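You operate a simulated robot arm through the tools that you are given. There is no shell and no other tool. Be economical: measure what you need, move in short steps, check, and stop when the job is done.

Carry out the task below with a simulated two-armed robot. There is one attempt and no reset: what you move stays moved.

TASK
On the top of the black cabinet, fold the striped cloth in half, so that it is half as long.

The check looks at the end state, three seconds after you hand in, the way a careful person would. Anything else that was tipped, shoved, dropped, spilled or broken makes it a failure. Flat cloth is picked up by pressing the open fingertips on it (5 to 10 N) and closing them slowly along it; thin cloth reads only 2 to 8 mm in the jaws.

THE ROBOT
Two 7-joint arms with two-finger parallel grippers on one trunk, on a base that drives. Base frame: it is fixed to the floor where the robot stands at the start and does not move with it; the origin is under the middle of the robot, x ahead of it, y to its left, z up. Units: m, rad, N and s.
The left shoulder is at the start at [0.07, 0.163, 1.12], the right one opposite. Places, roughly: top of the black cabinet [0.6, -0.1, 0.8]. Payload 3.43 kg a hand.
Tool frame (each hand has its own): the origin (TCP) lies between the finger pads and is the grasp point; the fingertips stand 0.034 m ahead of it; z points along the fingers, y is the line along which they close. The gripper opens to 0.128 m. The fingers are 0.024 m wide and 0.012 m thick; the gripper's body (0.048 by 0.13 m) begins 0.096 m behind the TCP.
Orientation is that of the tool frame in the base frame, as a unit quaternion [x, y, z, w]. With the fingers straight down and closing along the base's y, the tool's x points along the base's -x, its y along +y and its z along -z.

THE INTERFACE
- The arms move only by the tool move_arm. It takes "left_series", "right_series" or both (then of equal length, played together; a hand with none holds still); each is a list of rows, each an object of numbers (a shift or turn left out is 0, a gripper value left out holds the last): "tx", "ty", "tz": the shift along the base's x, y, z in m; "ax", "ay", "az": the turn, a rotation vector about the base's x, y, z in rad; "jaw": the opening, from 0 (shut) to 1 (fully open). In form: [{"tx": .., "ty": .., "tz": .., "ax": .., "ay": .., "az": .., "jaw": ..}, ...]. A call has 1 to 8 rows; each row is the pose to reach, as a shift and turn from the pose commanded when the call began. Each row takes 0.2 s and may step no farther than 0.05 m and 0.15 rad from the row before; otherwise, or with a gripper value out of range, the whole call is refused. Where a pose cannot be reached the arm comes as near as it can. A force on the tool above 40 N (or 10 N above the force at the start of the call, whichever is more), or a blocked arm, ends the call early, and 0.2 s more pass. Each finger travels about 0.153 m/s and halts on what it meets, pressing with about 27 N; the grip force reading is that of the motor and also rises with nothing between the fingers. The clock runs only during rows and for 0.2 s after the last one: add rows that repeat a pose to give the fingers time. The reply holds the time, the measured pose of the TCP, the force on the tool along the base axes, the opening and the grip force, in the units named above and with some noise.
- Cameras (640 x 400 px; columns grow to the right, rows downward): "scene" is now at [0.1372, 0.0007, 1.345]; the picture's right is [0.00, -1.00, 0.00], its down [-0.61, -0.00, -0.79] and it looks along [0.79, 0.00, -0.61] (base axes); focal length 231 px, centre (320, 200). "left" rides on the left gripper at [0.076, 0.011, -0.16] in its tool frame; the picture's right is [-0.15, 0.99, 0.00], its down [-0.88, -0.13, -0.46] and it looks along [-0.45, -0.07, 0.89] (tool axes); focal length 234 px, centre (320, 200). "right" rides on the right gripper at [0.076, -0.011, -0.16] in its tool frame; the picture's right is [0.15, 0.99, 0.00], its down [-0.88, 0.13, -0.46] and it looks along [-0.45, 0.07, 0.89] (tool axes); focal length 234 px, centre (320, 200). There is no depth. A picture from a camera that has moved, and an enlarged one, comes with that camera's place and axes in the base frame and with its lens.
- capture(camera): a new picture of that camera. No time passes.
- lift_body(by): slides the trunk up (or, below 0, down) by that many m; the arms and the scene camera ride with it, the base frame stays. It gives what a move gives, with no picture.
- drive_base(legs): drives the robot by 1 to 6 legs, each [ahead, left, turn to the left] in m, m and rad, along the robot's own axes; the way and the turn of a leg run together, so that a leg with both is an arc; at most 1.5 m and 3.142 rad a leg. The arms and the cameras ride along, it lands a little off, and it stops where it bumps. It gives what a move gives.
- aim_head(pan, tilt): turns the head with the scene camera to pan (to the left, within 1.501 rad either way) and tilt (down, from -0.506 to 1.204), counted from straight ahead of the robot. It gives what a move gives.
- zoom(camera, box): a new picture of the part [left, top, right, bottom] of that camera's present view, enlarged. No time passes.
- finish_job(): hands the job in; it is judged then, once.

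Go step by step. Nothing tells you exact positions but the pictures and the camera data: compare them with the known pose of the tool, close in by small moves and look again before you grip or let go. The budget is 120 turns and 92 pictures, counting those below and the enlarged ones. Unless the task says otherwise, let go and move clear before handing in, and close with one line.

The tools are called after "Emit:" as name(argument=value, ...) on one line, values as JSON. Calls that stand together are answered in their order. move_arm: Moves the arms, as the interface text tells. Its arguments: {"type":"object","properties":{"left_series":{"type":"array"},"right_series":{"type":"array"}},"required":[]} The other tools are called the same way: lift_body (by) slides the trunk up or down; drive_base (legs) drives the base; aim_head (pan, tilt) turns the head that bears the scene camera; capture (camera) takes a picture; zoom (camera, box) takes an enlarged picture of a part of a camera's view; finish_job () hands the job in.

At the start:

```text
time_s: 0.0
left_tcp_pos: [0.6884, 0.2195, 1.001]
left_tool_rot: [-0.002, 1.0, 0.0, 0.0]
left_force: [-0.2, -0.3, -0.2]
left_width: 0.1281
left_grip_force: 0.0
right_tcp_pos: [0.6382, -0.2732, 0.9557]
right_tool_rot: [0.0, 1.0, -0.001, 0.0]
right_force: [0.7, -0.3, 0.2]
right_width: 0.1283
right_grip_force: 0.1
trunk travel left (down, up): [-0.6, 0.34]
robot x, y, heading: [-0.0009, 0.0006, 0.0]
head pan, tilt: [0.003, 0.654]
```

scene: 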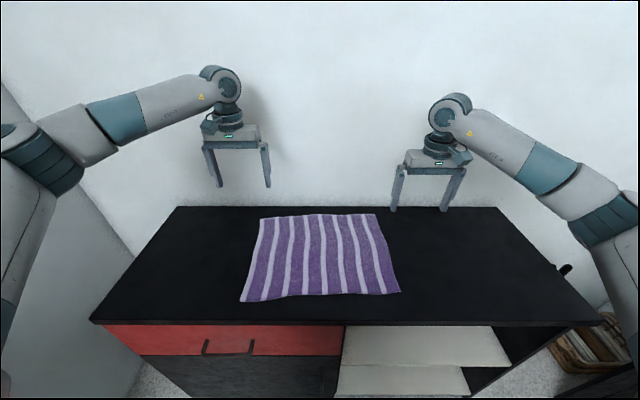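
right: 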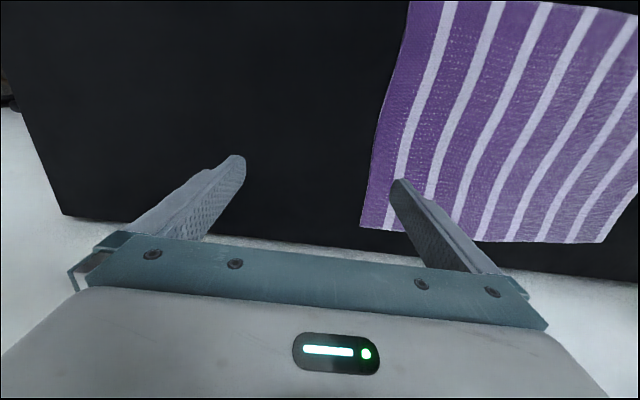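
left: 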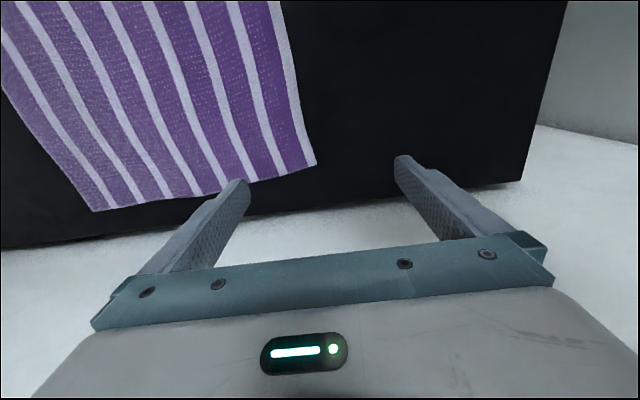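

The cloth lies on a top at about z≈0.82 (triangulated), with corners near (0.42,0.19), (0.45,-0.20), (0.74,-0.19) and (0.72,0.20). Its long direction is y. I plan to grip the two right-hand corners with both hands and fold to the left, and I first look at the floor on the right before driving there.

Emit:
aim_head(pan=-1.0, tilt=0.8)

Emit:
capture(camera="scene")

```text
time_s: 1.3
left_tcp_pos: [0.6878, 0.2203, 1.0006]
left_tool_rot: [-0.001, 1.0, 0.0, 0.0]
left_force: [-0.4, 0.4, -0.4]
left_width: 0.1278
left_grip_force: 0.1
right_tcp_pos: [0.638, -0.2733, 0.9565]
right_tool_rot: [0.0, 1.0, 0.0, 0.0]
right_force: [0.6, -0.7, 0.5]
right_width: 0.1281
right_grip_force: 0.1
trunk travel left (down, up): [-0.6, 0.34]
robot x, y, heading: [-0.0011, -0.0008, 0.005]
head pan, tilt: [-1.0, 0.799]
```

```text
88 pictures are left
camera scene: at [0.0942, -0.0675, 1.3328], right [-0.84, -0.54, 0.0], down [-0.39, 0.6, -0.7], along [0.38, -0.59, -0.72], focal length 231 px, centre (320, 200)
```

scene: 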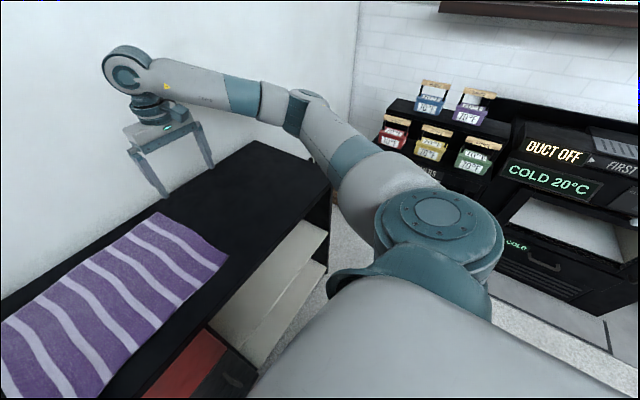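

The floor on the right is clear enough for a half-metre move, so I drive right and turn left.

Emit:
drive_base(legs=[[0, -0.5, 0], [0, 0, 0.7]])

Emit:
aim_head(pan=-0.1, tilt=0.8)

Emit:
capture(camera="scene")

Emit:
capture(camera="right")

Emit:
capture(camera="left")

```text
time_s: 6.1
left_tcp_pos: [0.3818, 0.1122, 1.0009]
left_tool_rot: [-0.346, 0.938, 0.0, 0.001]
left_force: [-0.3, 0.2, -0.4]
left_width: 0.1282
left_grip_force: 0.1
right_tcp_pos: [0.6634, -0.2959, 0.9567]
right_tool_rot: [-0.346, 0.938, -0.001, 0.0]
right_force: [1.0, -0.7, 0.2]
right_width: 0.1281
right_grip_force: 0.1
trunk travel left (down, up): [-0.6, 0.34]
robot x, y, heading: [0.0013, -0.5029, 0.706]
head pan, tilt: [-1.0, 0.799]
```

```text
time_s: 7.3
left_tcp_pos: [0.3816, 0.1124, 1.0009]
left_tool_rot: [-0.346, 0.938, 0.0, 0.0]
left_force: [-0.4, -0.1, 0.1]
left_width: 0.1281
left_grip_force: 0.2
right_tcp_pos: [0.6655, -0.2959, 0.9569]
right_tool_rot: [-0.346, 0.938, 0.001, 0.0]
right_force: [0.3, 0.2, -0.7]
right_width: 0.128
right_grip_force: 0.0
trunk travel left (down, up): [-0.6, 0.34]
robot x, y, heading: [0.0016, -0.5046, 0.71]
head pan, tilt: [-0.099, 0.799]
```

```text
87 pictures are left
camera scene: at [0.1054, -0.4233, 1.3328], right [0.57, -0.82, 0.0], down [-0.59, -0.41, -0.7], along [0.57, 0.4, -0.72], focal length 231 px, centre (320, 200)
```

scene: 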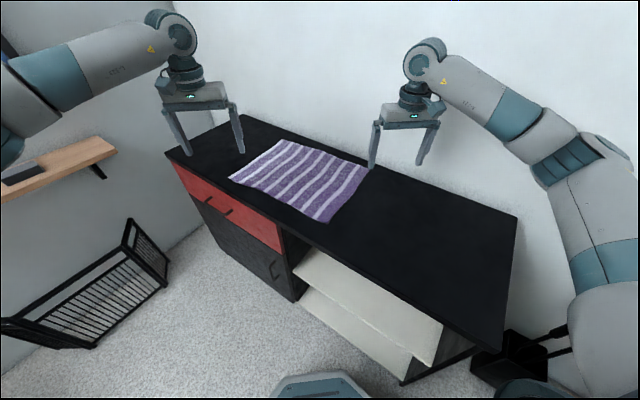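

```text
86 pictures are left
camera right: at [0.6128, -0.3546, 1.1155], right [-0.75, 0.66, 0.0], down [0.59, 0.67, 0.46], along [0.3, 0.34, -0.89], focal length 234 px, centre (320, 200)
```

right: 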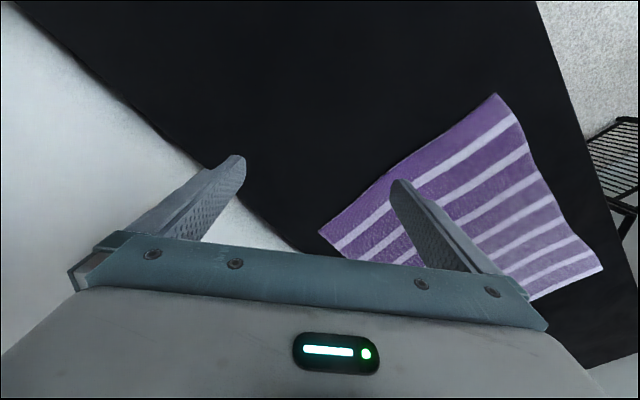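

```text
85 pictures are left
camera left: at [0.3175, 0.071, 1.1607], right [-0.53, 0.85, 0.0], down [0.75, 0.47, 0.46], along [0.39, 0.24, -0.89], focal length 234 px, centre (320, 200)
```

left: 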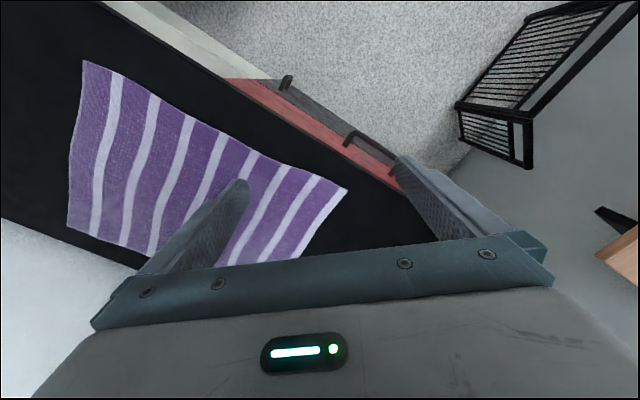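

Both views agree on the right-edge corners: near ≈(0.455,-0.197), far ≈(0.745,-0.19). The wall is at x≈0.79, so I turn the right tool about z to pinch diagonally at the far corner, and hover the left hand over the near corner.

Emit:
move_arm(right_series=[{"az": -0.15, "tx": 0.004, "ty": 0.014}, {"az": -0.3, "tx": 0.008, "ty": 0.028}, {"az": -0.45, "tx": 0.012, "ty": 0.042}, {"az": -0.6, "tx": 0.016, "ty": 0.056}, {"az": -0.75, "tx": 0.02, "ty": 0.07}, {"az": -0.9, "tx": 0.024, "ty": 0.084}, {"az": -1.05, "tx": 0.028, "ty": 0.1}, {"az": -1.2, "tx": 0.032, "ty": 0.113}], left_series=[{"tx": 0.011, "ty": -0.036, "tz": -0.008, "jaw": 0.9}, {"tx": 0.022, "ty": -0.073, "tz": -0.015, "jaw": 0.8}, {"tx": 0.033, "ty": -0.11, "tz": -0.022, "jaw": 0.7}, {"tx": 0.044, "ty": -0.147, "tz": -0.03, "jaw": 0.6}, {"tx": 0.055, "ty": -0.184, "tz": -0.038, "jaw": 0.5}, {"tx": 0.066, "ty": -0.22, "tz": -0.045, "jaw": 0.4}, {"tx": 0.077, "ty": -0.257, "tz": -0.052, "jaw": 0.4}, {"tx": 0.088, "ty": -0.294, "tz": -0.06, "jaw": 0.4}])

Emit:
move_arm(right_series=[{"ax": -0.06, "ay": -0.11, "jaw": 0.7}, {"ax": -0.12, "ay": -0.22, "tz": -0.01, "jaw": 0.4}, {"ax": -0.12, "ay": -0.22, "tx": 0.01, "tz": -0.02, "jaw": 0.4}, {"ax": -0.12, "ay": -0.22, "tx": 0.025, "tz": -0.03, "jaw": 0.4}])

Emit:
capture(camera="scene")

Emit:
capture(camera="right")

Emit:
capture(camera="left")

```text
time_s: 9.1
left_tcp_pos: [0.4701, -0.1829, 0.941]
left_tool_rot: [-0.347, 0.938, 0.001, -0.001]
left_force: [-0.6, 0.4, 0.3]
left_width: 0.0514
left_grip_force: 0.1
right_tcp_pos: [0.6965, -0.1832, 0.9552]
right_tool_rot: [0.245, 0.969, 0.0, -0.001]
right_force: [0.4, -0.5, 0.0]
right_width: 0.1279
right_grip_force: 0.1
trunk travel left (down, up): [-0.6, 0.34]
robot x, y, heading: [0.0028, -0.5015, 0.706]
head pan, tilt: [-0.099, 0.799]
```

```text
time_s: 10.1
left_tcp_pos: [0.47, -0.1815, 0.9408]
left_tool_rot: [-0.346, 0.938, 0.0, 0.0]
left_force: [0.1, 0.3, -1.0]
left_width: 0.051
left_grip_force: 0.1
right_tcp_pos: [0.722, -0.1825, 0.9259]
right_tool_rot: [0.244, 0.962, -0.032, 0.122]
right_force: [-0.9, 0.2, 0.4]
right_width: 0.0512
right_grip_force: 0.0
trunk travel left (down, up): [-0.6, 0.34]
robot x, y, heading: [0.0, -0.5043, 0.706]
head pan, tilt: [-0.099, 0.799]
```

```text
84 pictures are left
camera scene: at [0.1057, -0.4229, 1.3328], right [0.57, -0.82, 0.0], down [-0.59, -0.41, -0.7], along [0.57, 0.4, -0.72], focal length 231 px, centre (320, 200)
```

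scene: 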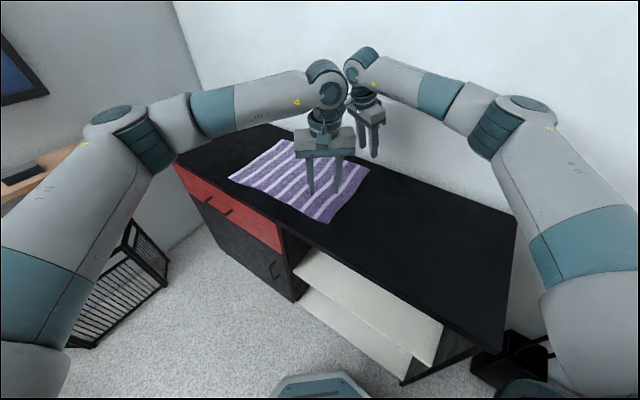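

```text
83 pictures are left
camera right: at [0.6162, -0.1393, 1.061], right [0.34, 0.94, -0.04], down [0.71, -0.23, 0.66], along [0.61, -0.25, -0.75], focal length 234 px, centre (320, 200)
```

right: 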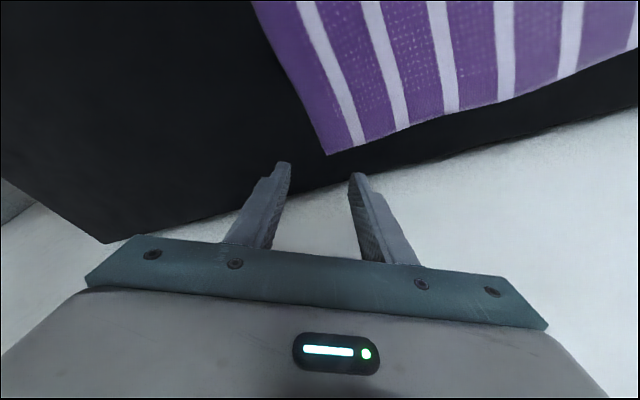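

```text
82 pictures are left
camera left: at [0.4064, -0.2223, 1.1008], right [-0.53, 0.85, 0.0], down [0.75, 0.47, 0.46], along [0.39, 0.24, -0.89], focal length 234 px, centre (320, 200)
```

left: 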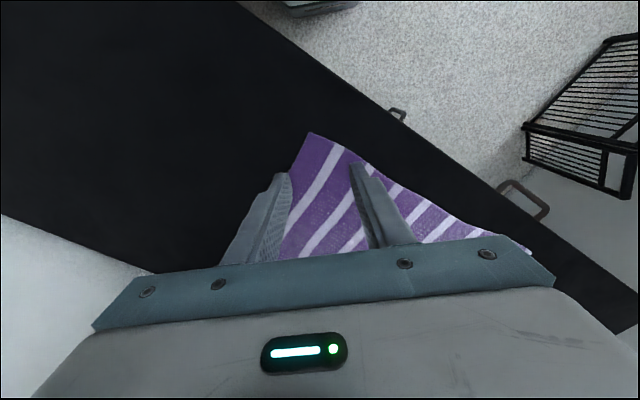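

The corners are refined to (0.749,-0.188) and (0.458,-0.202). I line each fingertip pair up about 3 cm inside its corner, close to a 3 cm gap, and come down just above the cloth.

Emit:
move_arm(right_series=[{"tx": -0.003, "ty": 0.008, "tz": -0.02, "jaw": 0.25}, {"tx": -0.007, "ty": 0.018, "tz": -0.04, "jaw": 0.25}, {"tx": -0.007, "ty": 0.018, "tz": -0.058, "jaw": 0.25}], left_series=[{"tx": 0.005, "tz": -0.03, "jaw": 0.25}, {"tx": 0.011, "tz": -0.06, "jaw": 0.25}, {"tx": 0.011, "tz": -0.075, "jaw": 0.25}])

Emit:
capture(camera="right")

Emit:
capture(camera="left")

```text
time_s: 10.9
left_tcp_pos: [0.4812, -0.1822, 0.866]
left_tool_rot: [-0.346, 0.938, 0.0, -0.001]
left_force: [-0.3, 0.2, -0.3]
left_width: 0.0319
left_grip_force: 0.1
right_tcp_pos: [0.7136, -0.1656, 0.8676]
right_tool_rot: [0.243, 0.962, -0.031, 0.12]
right_force: [0.4, 0.4, -0.2]
right_width: 0.032
right_grip_force: 0.0
trunk travel left (down, up): [-0.6, 0.34]
robot x, y, heading: [-0.0006, -0.5027, 0.707]
head pan, tilt: [-0.099, 0.799]
```

```text
81 pictures are left
camera right: at [0.6091, -0.1224, 1.0031], right [0.34, 0.94, -0.04], down [0.71, -0.24, 0.66], along [0.61, -0.25, -0.75], focal length 234 px, centre (320, 200)
```

right: 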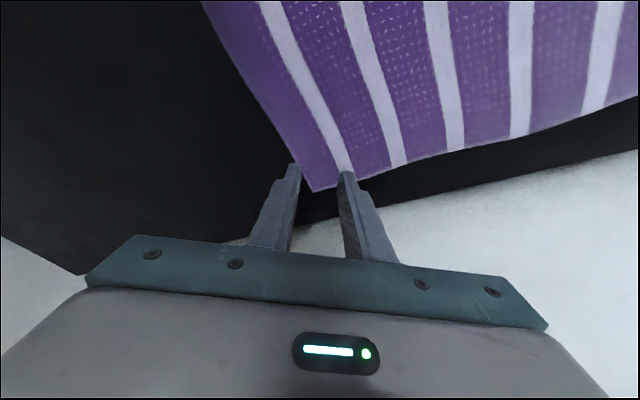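

```text
80 pictures are left
camera left: at [0.4176, -0.2231, 1.0256], right [-0.53, 0.85, 0.0], down [0.75, 0.47, 0.46], along [0.39, 0.24, -0.89], focal length 234 px, centre (320, 200)
```

left: 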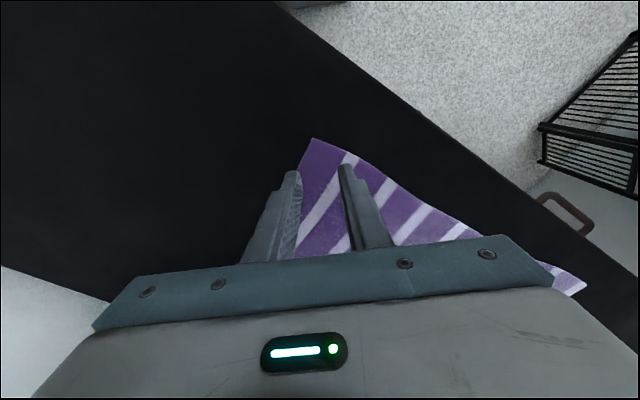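

Both left-side fingers straddle the cloth edge, so I shift each hand about 1.4 cm inward, then press down gently.

Emit:
move_arm(right_series=[{"tx": -0.002, "ty": 0.014}, {"tx": -0.002, "ty": 0.014, "tz": -0.008}], left_series=[{"tx": 0.002, "ty": 0.014}, {"tx": 0.002, "ty": 0.014, "tz": -0.008}])

Emit:
capture(camera="right")

Emit:
capture(camera="left")

```text
time_s: 11.5
left_tcp_pos: [0.4848, -0.1676, 0.8577]
left_tool_rot: [-0.346, 0.938, 0.0, -0.001]
left_force: [0.3, 0.1, -0.1]
left_width: 0.032
left_grip_force: 0.1
right_tcp_pos: [0.7127, -0.1516, 0.8599]
right_tool_rot: [0.243, 0.962, -0.032, 0.12]
right_force: [-0.6, 0.5, -0.3]
right_width: 0.032
right_grip_force: 0.1
trunk travel left (down, up): [-0.6, 0.34]
robot x, y, heading: [-0.0029, -0.5029, 0.711]
head pan, tilt: [-0.099, 0.799]
```

```text
79 pictures are left
camera right: at [0.6074, -0.1089, 0.9952], right [0.34, 0.94, -0.04], down [0.71, -0.24, 0.66], along [0.61, -0.25, -0.75], focal length 234 px, centre (320, 200)
```

right: 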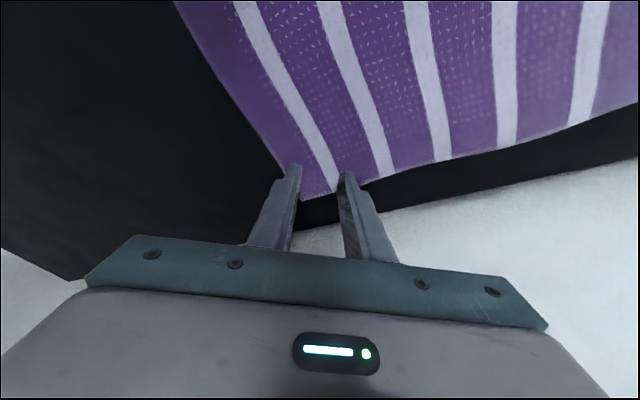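

```text
78 pictures are left
camera left: at [0.4196, -0.2095, 1.0176], right [-0.53, 0.85, 0.0], down [0.75, 0.47, 0.46], along [0.39, 0.24, -0.89], focal length 234 px, centre (320, 200)
```

left: 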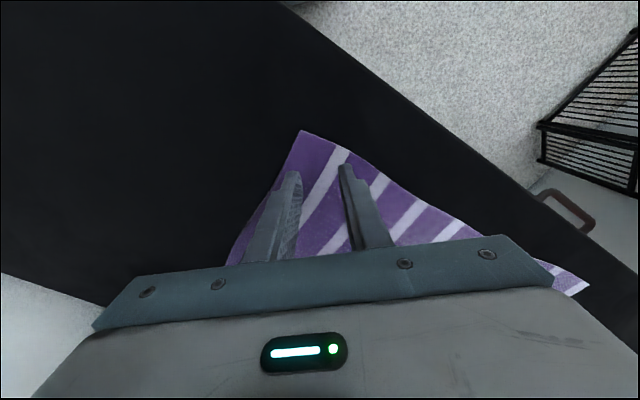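

Both fingertip pairs are now over cloth. I lower in small steps until the force shows contact.

Emit:
move_arm(right_series=[{"tz": -0.003}, {"tz": -0.005}, {"tz": -0.005}], left_series=[{"tx": -0.005, "ty": -0.004}, {"tx": -0.005, "ty": -0.004, "tz": -0.003}, {"tx": -0.005, "ty": -0.004, "tz": -0.003}])

```text
time_s: 12.3
left_tcp_pos: [0.4773, -0.172, 0.855]
left_tool_rot: [-0.346, 0.938, 0.0, 0.0]
left_force: [0.7, 0.2, 0.0]
left_width: 0.0319
left_grip_force: 0.0
right_tcp_pos: [0.7128, -0.1507, 0.8562]
right_tool_rot: [0.242, 0.962, -0.031, 0.121]
right_force: [0.2, -0.3, 0.8]
right_width: 0.0317
right_grip_force: 0.1
trunk travel left (down, up): [-0.6, 0.34]
robot x, y, heading: [0.0047, -0.5047, 0.709]
head pan, tilt: [-0.099, 0.799]
```

Emit:
move_arm(right_series=[{"tz": -0.003}, {"tz": -0.003}], left_series=[{"tz": -0.003}, {"tz": -0.003}])

```text
time_s: 12.9
left_tcp_pos: [0.4781, -0.1721, 0.8502]
left_tool_rot: [-0.346, 0.938, 0.0, 0.0]
left_force: [0.1, 0.0, 0.4]
left_width: 0.0322
left_grip_force: 0.2
right_tcp_pos: [0.7112, -0.1514, 0.8532]
right_tool_rot: [0.243, 0.962, -0.031, 0.121]
right_force: [-0.5, -1.0, 0.0]
right_width: 0.0318
right_grip_force: 0.0
trunk travel left (down, up): [-0.6, 0.34]
robot x, y, heading: [-0.0006, -0.5013, 0.708]
head pan, tilt: [-0.099, 0.799]
```

No contact yet, so I go on down in small steps.

Emit:
move_arm(right_series=[{"tz": -0.003}, {"tz": -0.004}, {"tz": -0.004}], left_series=[{"tz": -0.003}, {"tz": -0.004}, {"tz": -0.004}])

Emit:
capture(camera="left")

```text
time_s: 13.7
left_tcp_pos: [0.4784, -0.1735, 0.8485]
left_tool_rot: [-0.346, 0.938, 0.0, 0.0]
left_force: [0.0, -0.7, -0.3]
left_width: 0.0319
left_grip_force: 0.0
right_tcp_pos: [0.712, -0.1513, 0.8488]
right_tool_rot: [0.242, 0.962, -0.031, 0.121]
right_force: [-0.1, -0.6, -0.3]
right_width: 0.0318
right_grip_force: 0.1
trunk travel left (down, up): [-0.6, 0.34]
robot x, y, heading: [-0.0012, -0.5017, 0.704]
head pan, tilt: [-0.099, 0.799]
```

```text
77 pictures are left
camera left: at [0.4138, -0.2131, 1.0077], right [-0.53, 0.85, 0.0], down [0.75, 0.47, 0.46], along [0.39, 0.24, -0.89], focal length 234 px, centre (320, 200)
```

left: 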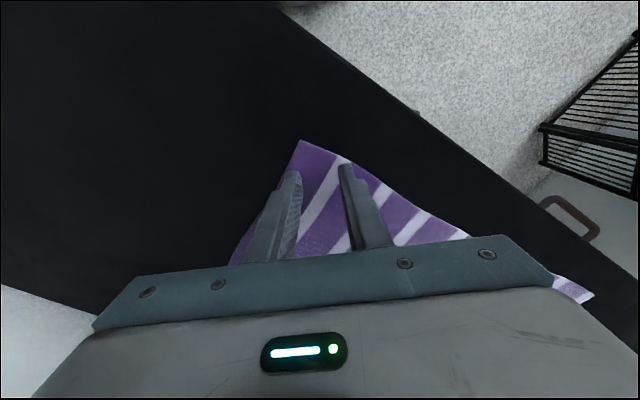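

Emit:
move_arm(right_series=[{"tz": -0.002}, {"tz": -0.004}, {"tz": -0.005}], left_series=[{"tz": -0.002}, {"tz": -0.004}, {"tz": -0.005}])

```text
time_s: 14.5
left_tcp_pos: [0.4776, -0.172, 0.8427]
left_tool_rot: [-0.346, 0.938, 0.0, -0.001]
left_force: [0.0, 0.1, 0.5]
left_width: 0.0318
left_grip_force: 0.1
right_tcp_pos: [0.7122, -0.1511, 0.8437]
right_tool_rot: [0.243, 0.962, -0.032, 0.12]
right_force: [-0.4, -0.2, 0.6]
right_width: 0.032
right_grip_force: 0.0
trunk travel left (down, up): [-0.6, 0.34]
robot x, y, heading: [0.0024, -0.5009, 0.706]
head pan, tilt: [-0.099, 0.799]
```

Emit:
move_arm(right_series=[{"tz": -0.002}, {"tz": -0.004}, {"tz": -0.005}], left_series=[{"tz": -0.002}, {"tz": -0.004}, {"tz": -0.005}])

```text
time_s: 15.3
left_tcp_pos: [0.4778, -0.1729, 0.839]
left_tool_rot: [-0.346, 0.938, 0.001, 0.001]
left_force: [0.7, 0.5, 1.6]
left_width: 0.0322
left_grip_force: 0.1
right_tcp_pos: [0.7126, -0.1509, 0.84]
right_tool_rot: [0.242, 0.962, -0.03, 0.121]
right_force: [2.1, -0.2, 7.0]
right_width: 0.0319
right_grip_force: 0.0
trunk travel left (down, up): [-0.6, 0.34]
robot x, y, heading: [0.0004, -0.5042, 0.708]
head pan, tilt: [-0.099, 0.799]
```

The right hand is pressing at 7 N and the left is just touching. I press the left a little more.

Emit:
move_arm(left_series=[{"tz": -0.001}, {"tz": -0.001}])

Emit:
capture(camera="right")

```text
time_s: 15.9
left_tcp_pos: [0.4776, -0.172, 0.8376]
left_tool_rot: [-0.347, 0.938, 0.0, 0.001]
left_force: [0.3, 0.7, 6.9]
left_width: 0.0321
left_grip_force: 0.1
right_tcp_pos: [0.7114, -0.1513, 0.839]
right_tool_rot: [0.243, 0.962, -0.03, 0.121]
right_force: [2.0, 0.8, 7.2]
right_width: 0.0319
right_grip_force: 0.1
trunk travel left (down, up): [-0.6, 0.34]
robot x, y, heading: [-0.0032, -0.5039, 0.709]
head pan, tilt: [-0.099, 0.799]
```

```text
76 pictures are left
camera right: at [0.6059, -0.1086, 0.9747], right [0.34, 0.94, -0.04], down [0.71, -0.24, 0.66], along [0.61, -0.25, -0.75], focal length 234 px, centre (320, 200)
```

right: 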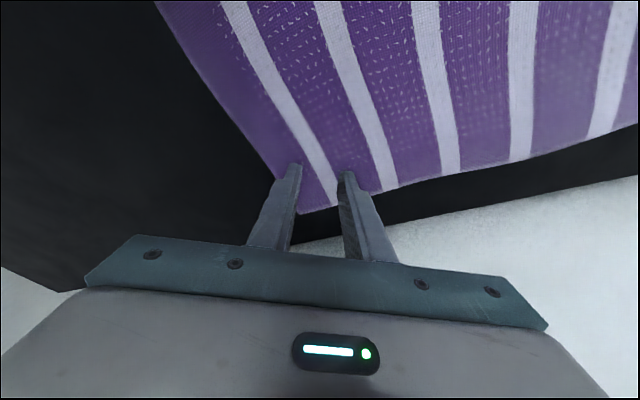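

Both hands press at about 7 N with the tips on the cloth. I close both jaws slowly.

Emit:
move_arm(right_series=[{"jaw": 0.22}, {"jaw": 0.19}, {"jaw": 0.16}, {"jaw": 0.13}, {"jaw": 0.1}, {"jaw": 0.07}, {"jaw": 0.04}, {"jaw": 0.01}], left_series=[{"jaw": 0.22}, {"jaw": 0.19}, {"jaw": 0.16}, {"jaw": 0.13}, {"jaw": 0.1}, {"jaw": 0.07}, {"jaw": 0.04}, {"jaw": 0.01}])

Emit:
move_arm(right_series=[{"jaw": 0}, {"jaw": 0}], left_series=[{"jaw": 0}, {"jaw": 0}])

Emit:
capture(camera="right")

Emit:
capture(camera="left")

```text
time_s: 17.7
left_tcp_pos: [0.4768, -0.1728, 0.8393]
left_tool_rot: [-0.346, 0.938, 0.0, 0.001]
left_force: [0.9, -0.6, 7.3]
left_width: 0.0002
left_grip_force: 27.1
right_tcp_pos: [0.7122, -0.151, 0.8399]
right_tool_rot: [0.243, 0.962, -0.03, 0.122]
right_force: [-0.7, -0.1, 6.8]
right_width: 0.0002
right_grip_force: 27.0
trunk travel left (down, up): [-0.6, 0.34]
robot x, y, heading: [0.0017, -0.501, 0.704]
head pan, tilt: [-0.099, 0.799]
```

```text
time_s: 18.3
left_tcp_pos: [0.4767, -0.1721, 0.8381]
left_tool_rot: [-0.347, 0.938, 0.0, 0.001]
left_force: [0.6, 0.4, 7.2]
left_width: 0.0
left_grip_force: 27.3
right_tcp_pos: [0.7112, -0.1519, 0.8397]
right_tool_rot: [0.243, 0.962, -0.03, 0.121]
right_force: [-0.5, -0.8, 6.7]
right_width: 0.0
right_grip_force: 26.4
trunk travel left (down, up): [-0.6, 0.34]
robot x, y, heading: [0.0013, -0.5032, 0.71]
head pan, tilt: [-0.099, 0.799]
```

```text
75 pictures are left
camera right: at [0.6055, -0.1088, 0.9747], right [0.34, 0.94, -0.04], down [0.71, -0.24, 0.66], along [0.61, -0.25, -0.75], focal length 234 px, centre (320, 200)
```

right: 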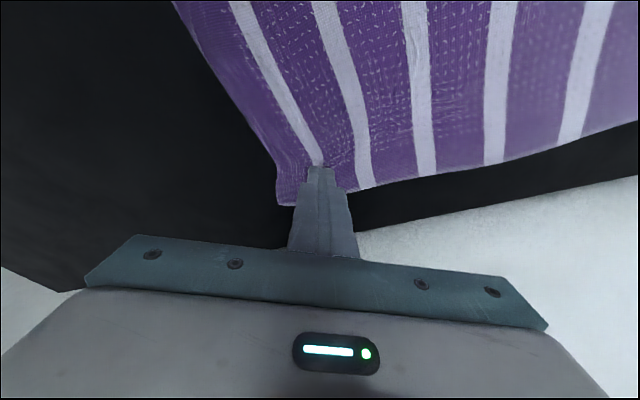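

```text
74 pictures are left
camera left: at [0.4124, -0.2137, 0.9979], right [-0.53, 0.85, 0.0], down [0.75, 0.47, 0.46], along [0.39, 0.24, -0.89], focal length 234 px, centre (320, 200)
```

left: 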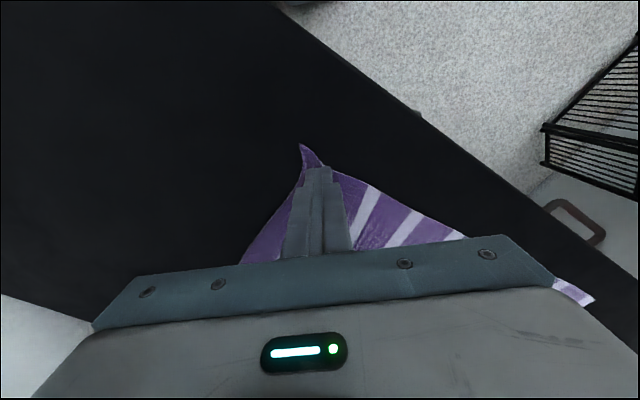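

The cloth bunched somewhat, but the width reads 0, so it may not be gripped. I lift 2 cm to test.

Emit:
move_arm(right_series=[{"tz": 0.01}, {"tz": 0.02}, {"tz": 0.025}], left_series=[{"tz": 0.01}, {"tz": 0.02}, {"tz": 0.025}])

Emit:
capture(camera="right")

Emit:
capture(camera="left")

```text
time_s: 19.1
left_tcp_pos: [0.4765, -0.1724, 0.8611]
left_tool_rot: [-0.346, 0.938, 0.0, 0.0]
left_force: [0.3, 0.3, 0.2]
left_width: 0.0
left_grip_force: 26.9
right_tcp_pos: [0.7118, -0.1513, 0.864]
right_tool_rot: [0.241, 0.962, -0.032, 0.121]
right_force: [-1.0, 0.8, -0.5]
right_width: 0.0
right_grip_force: 26.3
trunk travel left (down, up): [-0.6, 0.34]
robot x, y, heading: [-0.0003, -0.5027, 0.704]
head pan, tilt: [-0.099, 0.799]
```

```text
73 pictures are left
camera right: at [0.6065, -0.1081, 0.9982], right [0.34, 0.94, -0.04], down [0.71, -0.23, 0.66], along [0.61, -0.25, -0.75], focal length 234 px, centre (320, 200)
```

right: 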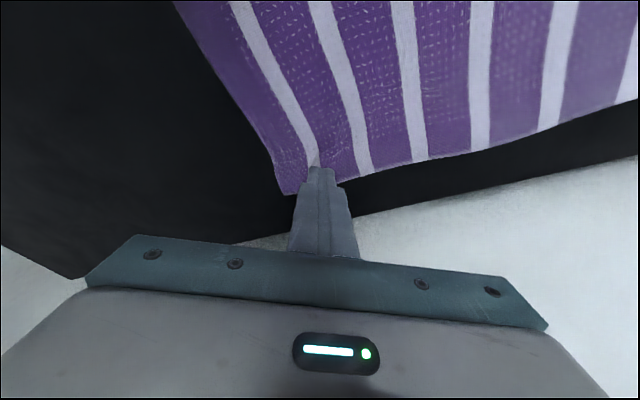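

```text
72 pictures are left
camera left: at [0.4136, -0.2132, 1.0214], right [-0.53, 0.85, 0.0], down [0.75, 0.47, 0.46], along [0.39, 0.24, -0.89], focal length 234 px, centre (320, 200)
```

left: 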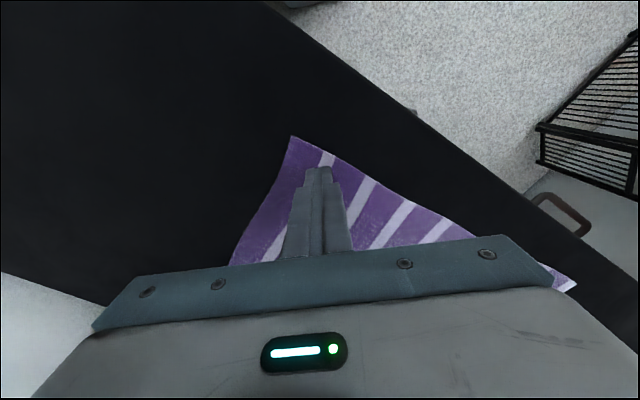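

The cloth slipped back flat. I retry with a wider 5 cm gap, slightly farther in, and about 10 N of pressure.

Emit:
move_arm(right_series=[{"tx": -0.003, "ty": 0.001, "jaw": 0.2}, {"tx": -0.005, "ty": 0.002, "jaw": 0.4}, {"tx": -0.005, "ty": 0.002, "tz": -0.015, "jaw": 0.4}, {"tx": -0.005, "ty": 0.002, "tz": -0.022, "jaw": 0.4}], left_series=[{"tx": 0.01, "jaw": 0.2}, {"tx": 0.019, "ty": -0.003, "jaw": 0.4}, {"tx": 0.019, "ty": -0.003, "tz": -0.015, "jaw": 0.4}, {"tx": 0.019, "ty": -0.003, "tz": -0.021, "jaw": 0.4}])

Emit:
capture(camera="right")

Emit:
capture(camera="left")

```text
time_s: 20.1
left_tcp_pos: [0.4967, -0.1759, 0.8408]
left_tool_rot: [-0.347, 0.938, 0.0, 0.0]
left_force: [0.6, -0.2, -0.5]
left_width: 0.0511
left_grip_force: 0.1
right_tcp_pos: [0.7062, -0.1491, 0.8419]
right_tool_rot: [0.243, 0.962, -0.031, 0.121]
right_force: [0.6, 0.5, 0.2]
right_width: 0.0513
right_grip_force: 0.2
trunk travel left (down, up): [-0.6, 0.34]
robot x, y, heading: [0.0037, -0.4988, 0.708]
head pan, tilt: [-0.099, 0.799]
```

```text
71 pictures are left
camera right: at [0.6011, -0.1062, 0.9769], right [0.34, 0.94, -0.04], down [0.71, -0.24, 0.66], along [0.61, -0.25, -0.75], focal length 234 px, centre (320, 200)
```

right: 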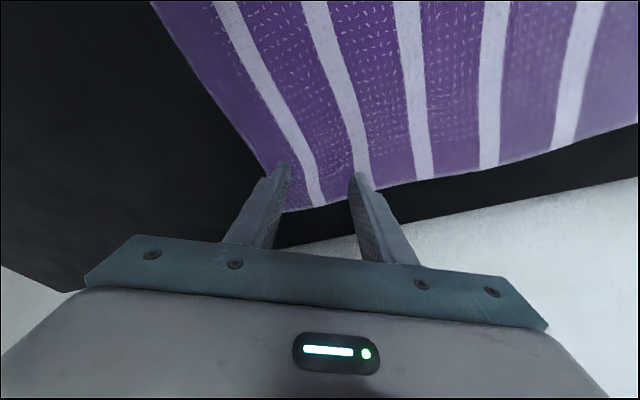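

```text
70 pictures are left
camera left: at [0.4326, -0.2163, 1.0011], right [-0.53, 0.85, 0.0], down [0.75, 0.47, 0.46], along [0.39, 0.24, -0.89], focal length 234 px, centre (320, 200)
```

left: 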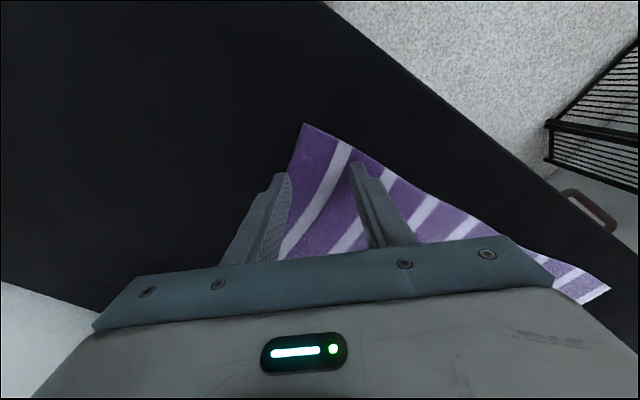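

Emit:
move_arm(right_series=[{"ty": 0.002}, {"ty": 0.002, "tz": -0.002}, {"ty": 0.002, "tz": -0.0035}], left_series=[{"tx": -0.003, "ty": 0.007}, {"tx": -0.003, "ty": 0.007, "tz": -0.003}, {"tx": -0.003, "ty": 0.007, "tz": -0.0045}])

```text
time_s: 20.9
left_tcp_pos: [0.4934, -0.1687, 0.8395]
left_tool_rot: [-0.346, 0.938, -0.001, 0.001]
left_force: [1.8, 0.5, 7.1]
left_width: 0.0509
left_grip_force: 0.0
right_tcp_pos: [0.7063, -0.1479, 0.8407]
right_tool_rot: [0.243, 0.962, -0.031, 0.121]
right_force: [1.8, 1.2, 7.0]
right_width: 0.051
right_grip_force: 0.0
trunk travel left (down, up): [-0.6, 0.34]
robot x, y, heading: [-0.0027, -0.5034, 0.707]
head pan, tilt: [-0.099, 0.799]
```

Emit:
move_arm(right_series=[{"tz": -0.0007, "jaw": 0.38}, {"tz": -0.0007, "jaw": 0.34}, {"tz": -0.0007, "jaw": 0.3}, {"tz": -0.0007, "jaw": 0.26}, {"tz": -0.0007, "jaw": 0.22}, {"tz": -0.0007, "jaw": 0.18}, {"tz": -0.0007, "jaw": 0.14}, {"tz": -0.0007, "jaw": 0.1}], left_series=[{"tz": -0.0007, "jaw": 0.38}, {"tz": -0.0007, "jaw": 0.34}, {"tz": -0.0007, "jaw": 0.3}, {"tz": -0.0007, "jaw": 0.26}, {"tz": -0.0007, "jaw": 0.22}, {"tz": -0.0007, "jaw": 0.18}, {"tz": -0.0007, "jaw": 0.14}, {"tz": -0.0007, "jaw": 0.1}])

Emit:
capture(camera="right")

Emit:
capture(camera="left")

```text
time_s: 22.7
left_tcp_pos: [0.4917, -0.1686, 0.8378]
left_tool_rot: [-0.346, 0.938, 0.0, 0.002]
left_force: [2.2, 0.4, 15.9]
left_width: 0.0125
left_grip_force: 0.2
right_tcp_pos: [0.7053, -0.1479, 0.8394]
right_tool_rot: [0.243, 0.962, -0.031, 0.122]
right_force: [-2.6, -0.5, 8.8]
right_width: 0.0123
right_grip_force: 0.1
trunk travel left (down, up): [-0.6, 0.34]
robot x, y, heading: [0.0057, -0.4993, 0.706]
head pan, tilt: [-0.099, 0.799]
```

```text
69 pictures are left
camera right: at [0.5996, -0.1053, 0.9743], right [0.34, 0.94, -0.04], down [0.71, -0.24, 0.66], along [0.61, -0.25, -0.75], focal length 234 px, centre (320, 200)
```

right: 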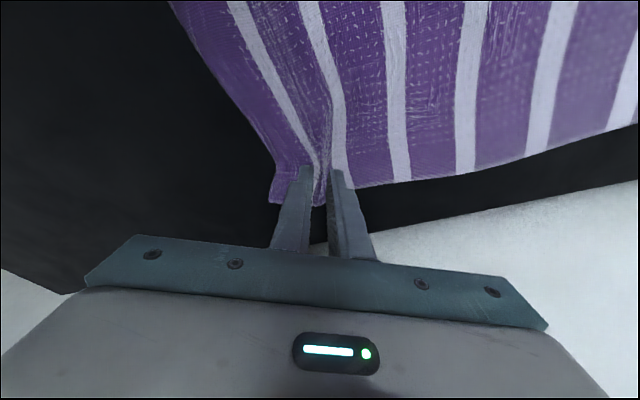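

```text
68 pictures are left
camera left: at [0.4278, -0.2104, 0.9973], right [-0.53, 0.85, 0.0], down [0.75, 0.47, 0.46], along [0.39, 0.24, -0.89], focal length 234 px, centre (320, 200)
```

left: 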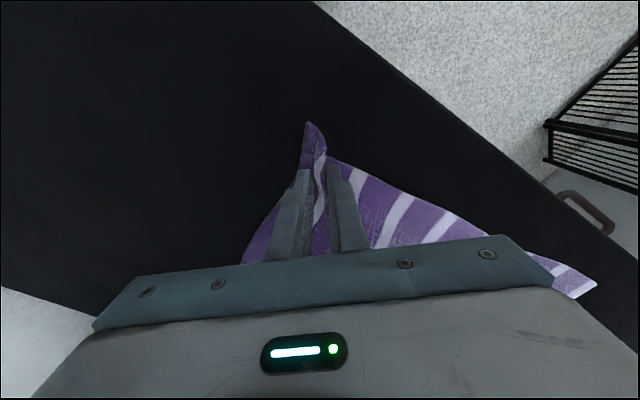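

A clear ridge now stands between the fingers of both hands, so I close fully.

Emit:
move_arm(right_series=[{"jaw": 0.07}, {"jaw": 0.04}, {"jaw": 0.02}, {"jaw": 0.0}, {"jaw": 0.0}], left_series=[{"jaw": 0.07, "tz": 0.0005}, {"jaw": 0.04, "tz": 0.0005}, {"jaw": 0.02, "tz": 0.0005}, {"jaw": 0.0, "tz": 0.0005}, {"jaw": 0.0, "tz": 0.0005}])

Emit:
move_arm(right_series=[{"tz": 0.01}, {"tz": 0.02}, {"tz": 0.03}], left_series=[{"tz": 0.01}, {"tz": 0.02}, {"tz": 0.03}])

Emit:
capture(camera="right")

Emit:
capture(camera="left")

```text
time_s: 23.9
left_tcp_pos: [0.4918, -0.1706, 0.8369]
left_tool_rot: [-0.346, 0.938, 0.001, 0.001]
left_force: [3.0, 0.2, 14.9]
left_width: 0.0045
left_grip_force: 27.3
right_tcp_pos: [0.7048, -0.1473, 0.8397]
right_tool_rot: [0.242, 0.962, -0.031, 0.122]
right_force: [-2.3, -0.4, 9.5]
right_width: 0.0051
right_grip_force: 27.0
trunk travel left (down, up): [-0.6, 0.34]
robot x, y, heading: [-0.001, -0.5039, 0.707]
head pan, tilt: [-0.099, 0.799]
```

```text
time_s: 24.7
left_tcp_pos: [0.4932, -0.1676, 0.8651]
left_tool_rot: [-0.347, 0.938, 0.0, 0.0]
left_force: [2.9, 0.5, -0.1]
left_width: 0.0042
left_grip_force: 27.4
right_tcp_pos: [0.7064, -0.1474, 0.8669]
right_tool_rot: [0.242, 0.962, -0.031, 0.121]
right_force: [-3.1, -0.7, -1.2]
right_width: 0.005
right_grip_force: 27.7
trunk travel left (down, up): [-0.6, 0.34]
robot x, y, heading: [0.0019, -0.5033, 0.71]
head pan, tilt: [-0.099, 0.799]
```

```text
67 pictures are left
camera right: at [0.6013, -0.1043, 1.0023], right [0.34, 0.94, -0.04], down [0.71, -0.23, 0.66], along [0.61, -0.25, -0.75], focal length 234 px, centre (320, 200)
```

right: 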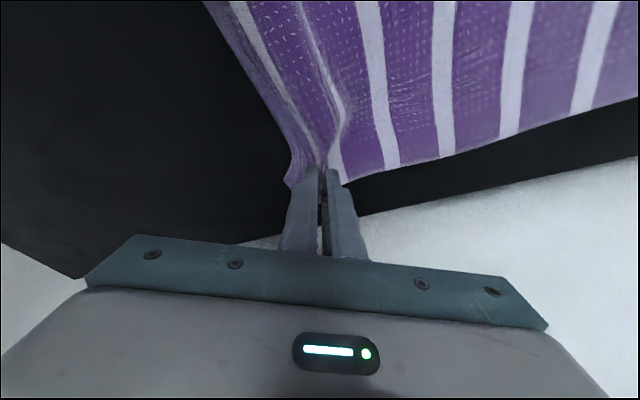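

```text
66 pictures are left
camera left: at [0.4296, -0.2091, 1.0255], right [-0.53, 0.85, 0.0], down [0.75, 0.47, 0.45], along [0.38, 0.24, -0.89], focal length 234 px, centre (320, 200)
```

left: 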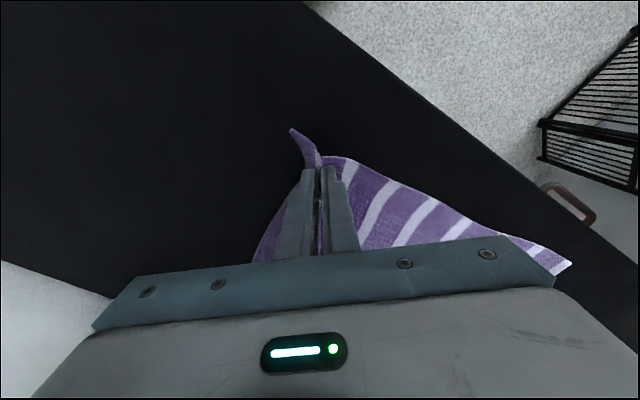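

Both corners are held (4–5 mm in the jaws). I lift along an arc, easing the hands towards each other a little and tilting the grippers so the edge starts to turn over.

Emit:
move_arm(right_series=[{"tz": 0.012, "ty": 0.004, "tx": -0.002, "ax": -0.05}, {"tz": 0.024, "ty": 0.008, "tx": -0.004, "ax": -0.1}, {"tz": 0.036, "ty": 0.014, "tx": -0.006, "ax": -0.15}, {"tz": 0.046, "ty": 0.02, "tx": -0.006, "ax": -0.2}, {"tz": 0.056, "ty": 0.028, "tx": -0.006, "ax": -0.25}, {"tz": 0.064, "ty": 0.036, "tx": -0.006, "ax": -0.3}, {"tz": 0.072, "ty": 0.044, "tx": -0.006, "ax": -0.35}, {"tz": 0.078, "ty": 0.052, "tx": -0.006, "ax": -0.4}], left_series=[{"tz": 0.012, "ty": 0.004, "tx": 0.002, "ax": -0.05}, {"tz": 0.024, "ty": 0.008, "tx": 0.004, "ax": -0.1}, {"tz": 0.036, "ty": 0.014, "tx": 0.004, "ax": -0.15}, {"tz": 0.046, "ty": 0.02, "tx": 0.004, "ax": -0.2}, {"tz": 0.056, "ty": 0.028, "tx": 0.004, "ax": -0.25}, {"tz": 0.064, "ty": 0.036, "tx": 0.004, "ax": -0.3}, {"tz": 0.072, "ty": 0.044, "tx": 0.004, "ax": -0.35}, {"tz": 0.078, "ty": 0.052, "tx": 0.004, "ax": -0.4}])

Emit:
capture(camera="scene")

Emit:
capture(camera="left")

```text
time_s: 26.5
left_tcp_pos: [0.4997, -0.1183, 0.9421]
left_tool_rot: [-0.339, 0.92, -0.185, -0.07]
left_force: [1.6, -0.4, -0.2]
left_width: 0.0039
left_grip_force: 26.6
right_tcp_pos: [0.6876, -0.1273, 0.9443]
right_tool_rot: [0.214, 0.937, -0.221, 0.166]
right_force: [0.4, -0.5, -0.4]
right_width: 0.0048
right_grip_force: 26.8
right hand out of reach, approached as far as the arm can: row 7, 8
trunk travel left (down, up): [-0.6, 0.34]
robot x, y, heading: [0.0002, -0.5029, 0.709]
head pan, tilt: [-0.099, 0.799]
```

```text
65 pictures are left
camera scene: at [0.1074, -0.4249, 1.3328], right [0.57, -0.82, 0.0], down [-0.59, -0.41, -0.7], along [0.57, 0.4, -0.72], focal length 231 px, centre (320, 200)
```

scene: 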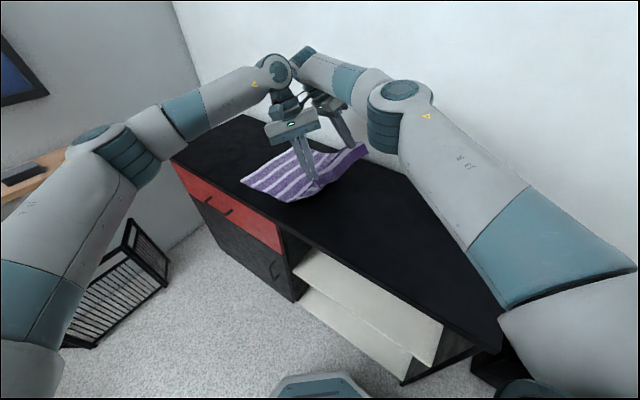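

```text
64 pictures are left
camera left: at [0.4352, -0.0936, 1.1067], right [-0.53, 0.78, -0.33], down [0.76, 0.61, 0.23], along [0.38, -0.12, -0.92], focal length 234 px, centre (320, 200)
```

left: 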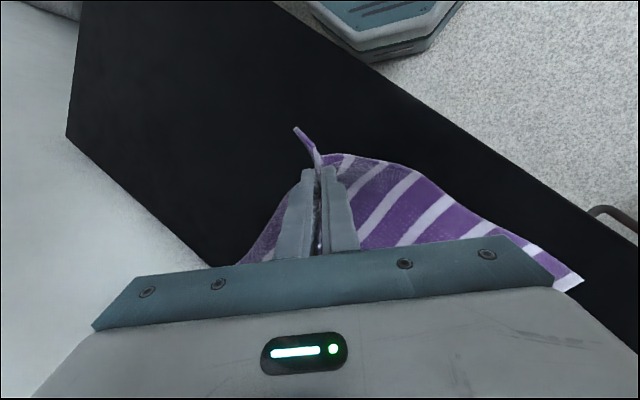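

Both hold well. I now carry the edge left by driving the base 0.25 m along +y.

Emit:
drive_base(legs=[[0.162, 0.19, 0]])

Emit:
capture(camera="scene")

Emit:
capture(camera="left")

Emit:
capture(camera="right")

```text
time_s: 28.3
left_tcp_pos: [0.4959, 0.134, 0.9436]
left_tool_rot: [-0.339, 0.919, -0.186, -0.069]
left_force: [0.6, 0.4, -0.8]
left_width: 0.0039
left_grip_force: 26.4
right_tcp_pos: [0.686, 0.126, 0.9437]
right_tool_rot: [0.213, 0.937, -0.222, 0.167]
right_force: [-0.2, 0.4, 0.4]
right_width: 0.0049
right_grip_force: 27.5
trunk travel left (down, up): [-0.6, 0.34]
robot x, y, heading: [-0.0001, -0.2517, 0.707]
head pan, tilt: [-0.099, 0.799]
```

```text
63 pictures are left
camera scene: at [0.1048, -0.1719, 1.3328], right [0.57, -0.82, 0.0], down [-0.59, -0.41, -0.7], along [0.57, 0.4, -0.72], focal length 231 px, centre (320, 200)
```

scene: 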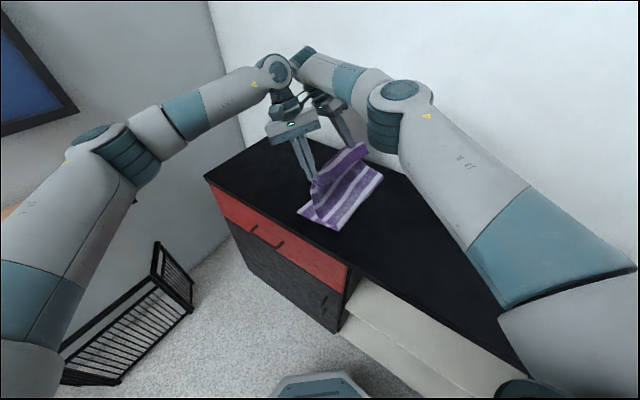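

```text
62 pictures are left
camera left: at [0.4328, 0.1592, 1.1066], right [-0.53, 0.78, -0.33], down [0.75, 0.61, 0.24], along [0.39, -0.12, -0.91], focal length 234 px, centre (320, 200)
```

left: 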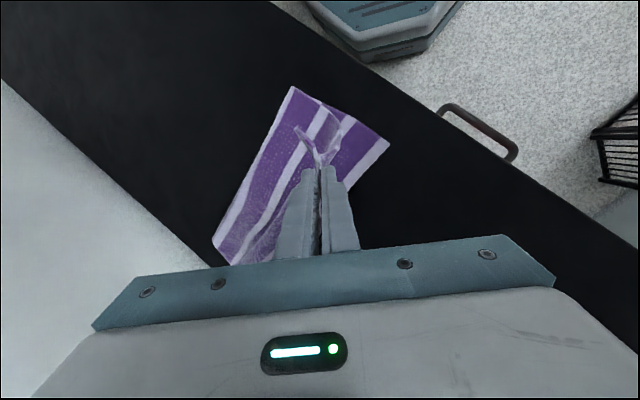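

```text
61 pictures are left
camera right: at [0.5805, 0.2186, 1.0512], right [0.34, 0.85, -0.4], down [0.71, 0.04, 0.7], along [0.61, -0.53, -0.59], focal length 234 px, centre (320, 200)
```

right: 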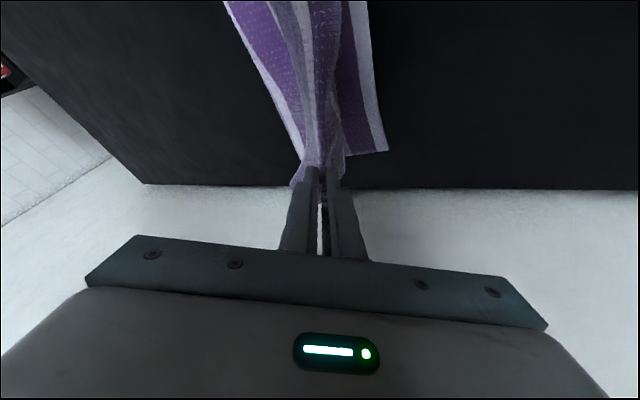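

The fold came over nicely. The cloth's left edge now lies at y≈0.14 (near corner ≈(0.448,0.147), far ≈(0.74,0.132)), so I come almost straight down, spreading the hands slightly in x.

Emit:
move_arm(right_series=[{"tz": -0.01, "tx": 0.003, "ty": 0.002}, {"tz": -0.02, "tx": 0.006, "ty": 0.004}, {"tz": -0.03, "tx": 0.009, "ty": 0.006}, {"tz": -0.04, "tx": 0.012, "ty": 0.008}, {"tz": -0.05, "tx": 0.015, "ty": 0.01}, {"tz": -0.06, "tx": 0.015, "ty": 0.01}], left_series=[{"tz": -0.01, "tx": -0.004}, {"tz": -0.02, "tx": -0.008}, {"tz": -0.03, "tx": -0.012}, {"tz": -0.04, "tx": -0.016}, {"tz": -0.05, "tx": -0.02}, {"tz": -0.06, "tx": -0.02}])

Emit:
capture(camera="left")

Emit:
capture(camera="right")

Emit:
zoom(camera="scene", box=[240, 90, 440, 260])

```text
time_s: 29.7
left_tcp_pos: [0.4773, 0.1347, 0.8827]
left_tool_rot: [-0.34, 0.919, -0.187, -0.068]
left_force: [3.5, 0.9, 0.0]
left_width: 0.0041
left_grip_force: 27.0
right_tcp_pos: [0.693, 0.1313, 0.8832]
right_tool_rot: [0.214, 0.937, -0.222, 0.166]
right_force: [-3.2, 0.5, -0.8]
right_width: 0.0047
right_grip_force: 26.9
right hand out of reach, approached as far as the arm can: row 4, 5, 6
trunk travel left (down, up): [-0.6, 0.34]
robot x, y, heading: [-0.0047, -0.2546, 0.701]
head pan, tilt: [-0.099, 0.799]
```

```text
60 pictures are left
camera left: at [0.4126, 0.1597, 1.0465], right [-0.53, 0.78, -0.33], down [0.75, 0.61, 0.24], along [0.39, -0.12, -0.91], focal length 234 px, centre (320, 200)
```

left: 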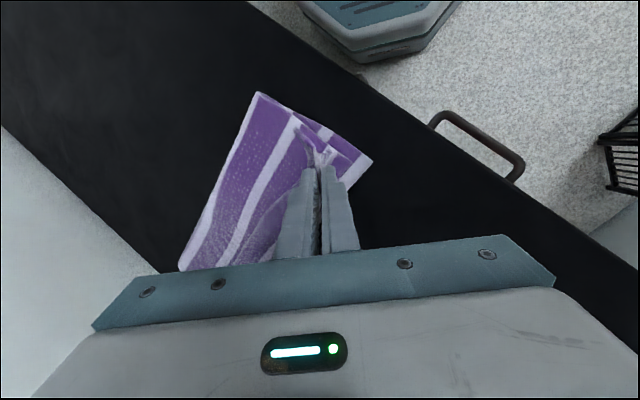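

```text
59 pictures are left
camera right: at [0.5869, 0.224, 0.9907], right [0.34, 0.85, -0.4], down [0.71, 0.04, 0.7], along [0.61, -0.53, -0.59], focal length 234 px, centre (320, 200)
```

right: 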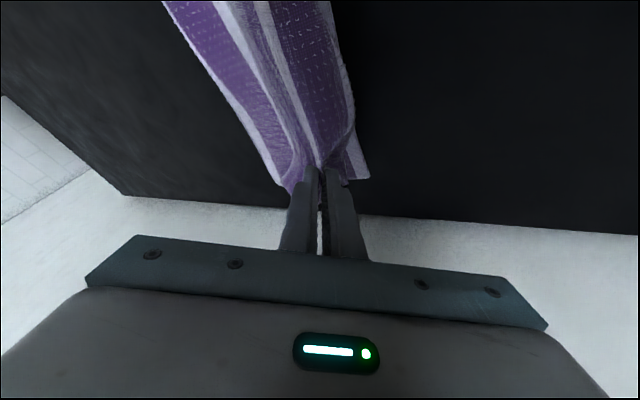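

```text
2.35 times, centred on (340, 175) of scene
camera zoom: at [0.1048, -0.1713, 1.3328], right [0.57, -0.82, 0.0], down [-0.59, -0.41, -0.7], along [0.57, 0.4, -0.72], focal length 543 px, centre (273, 259)
```

zoom: 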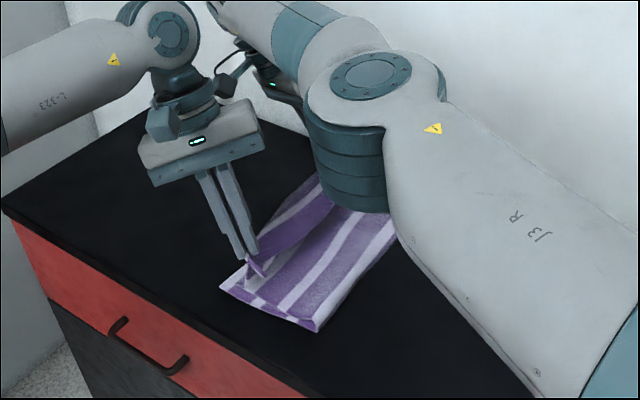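

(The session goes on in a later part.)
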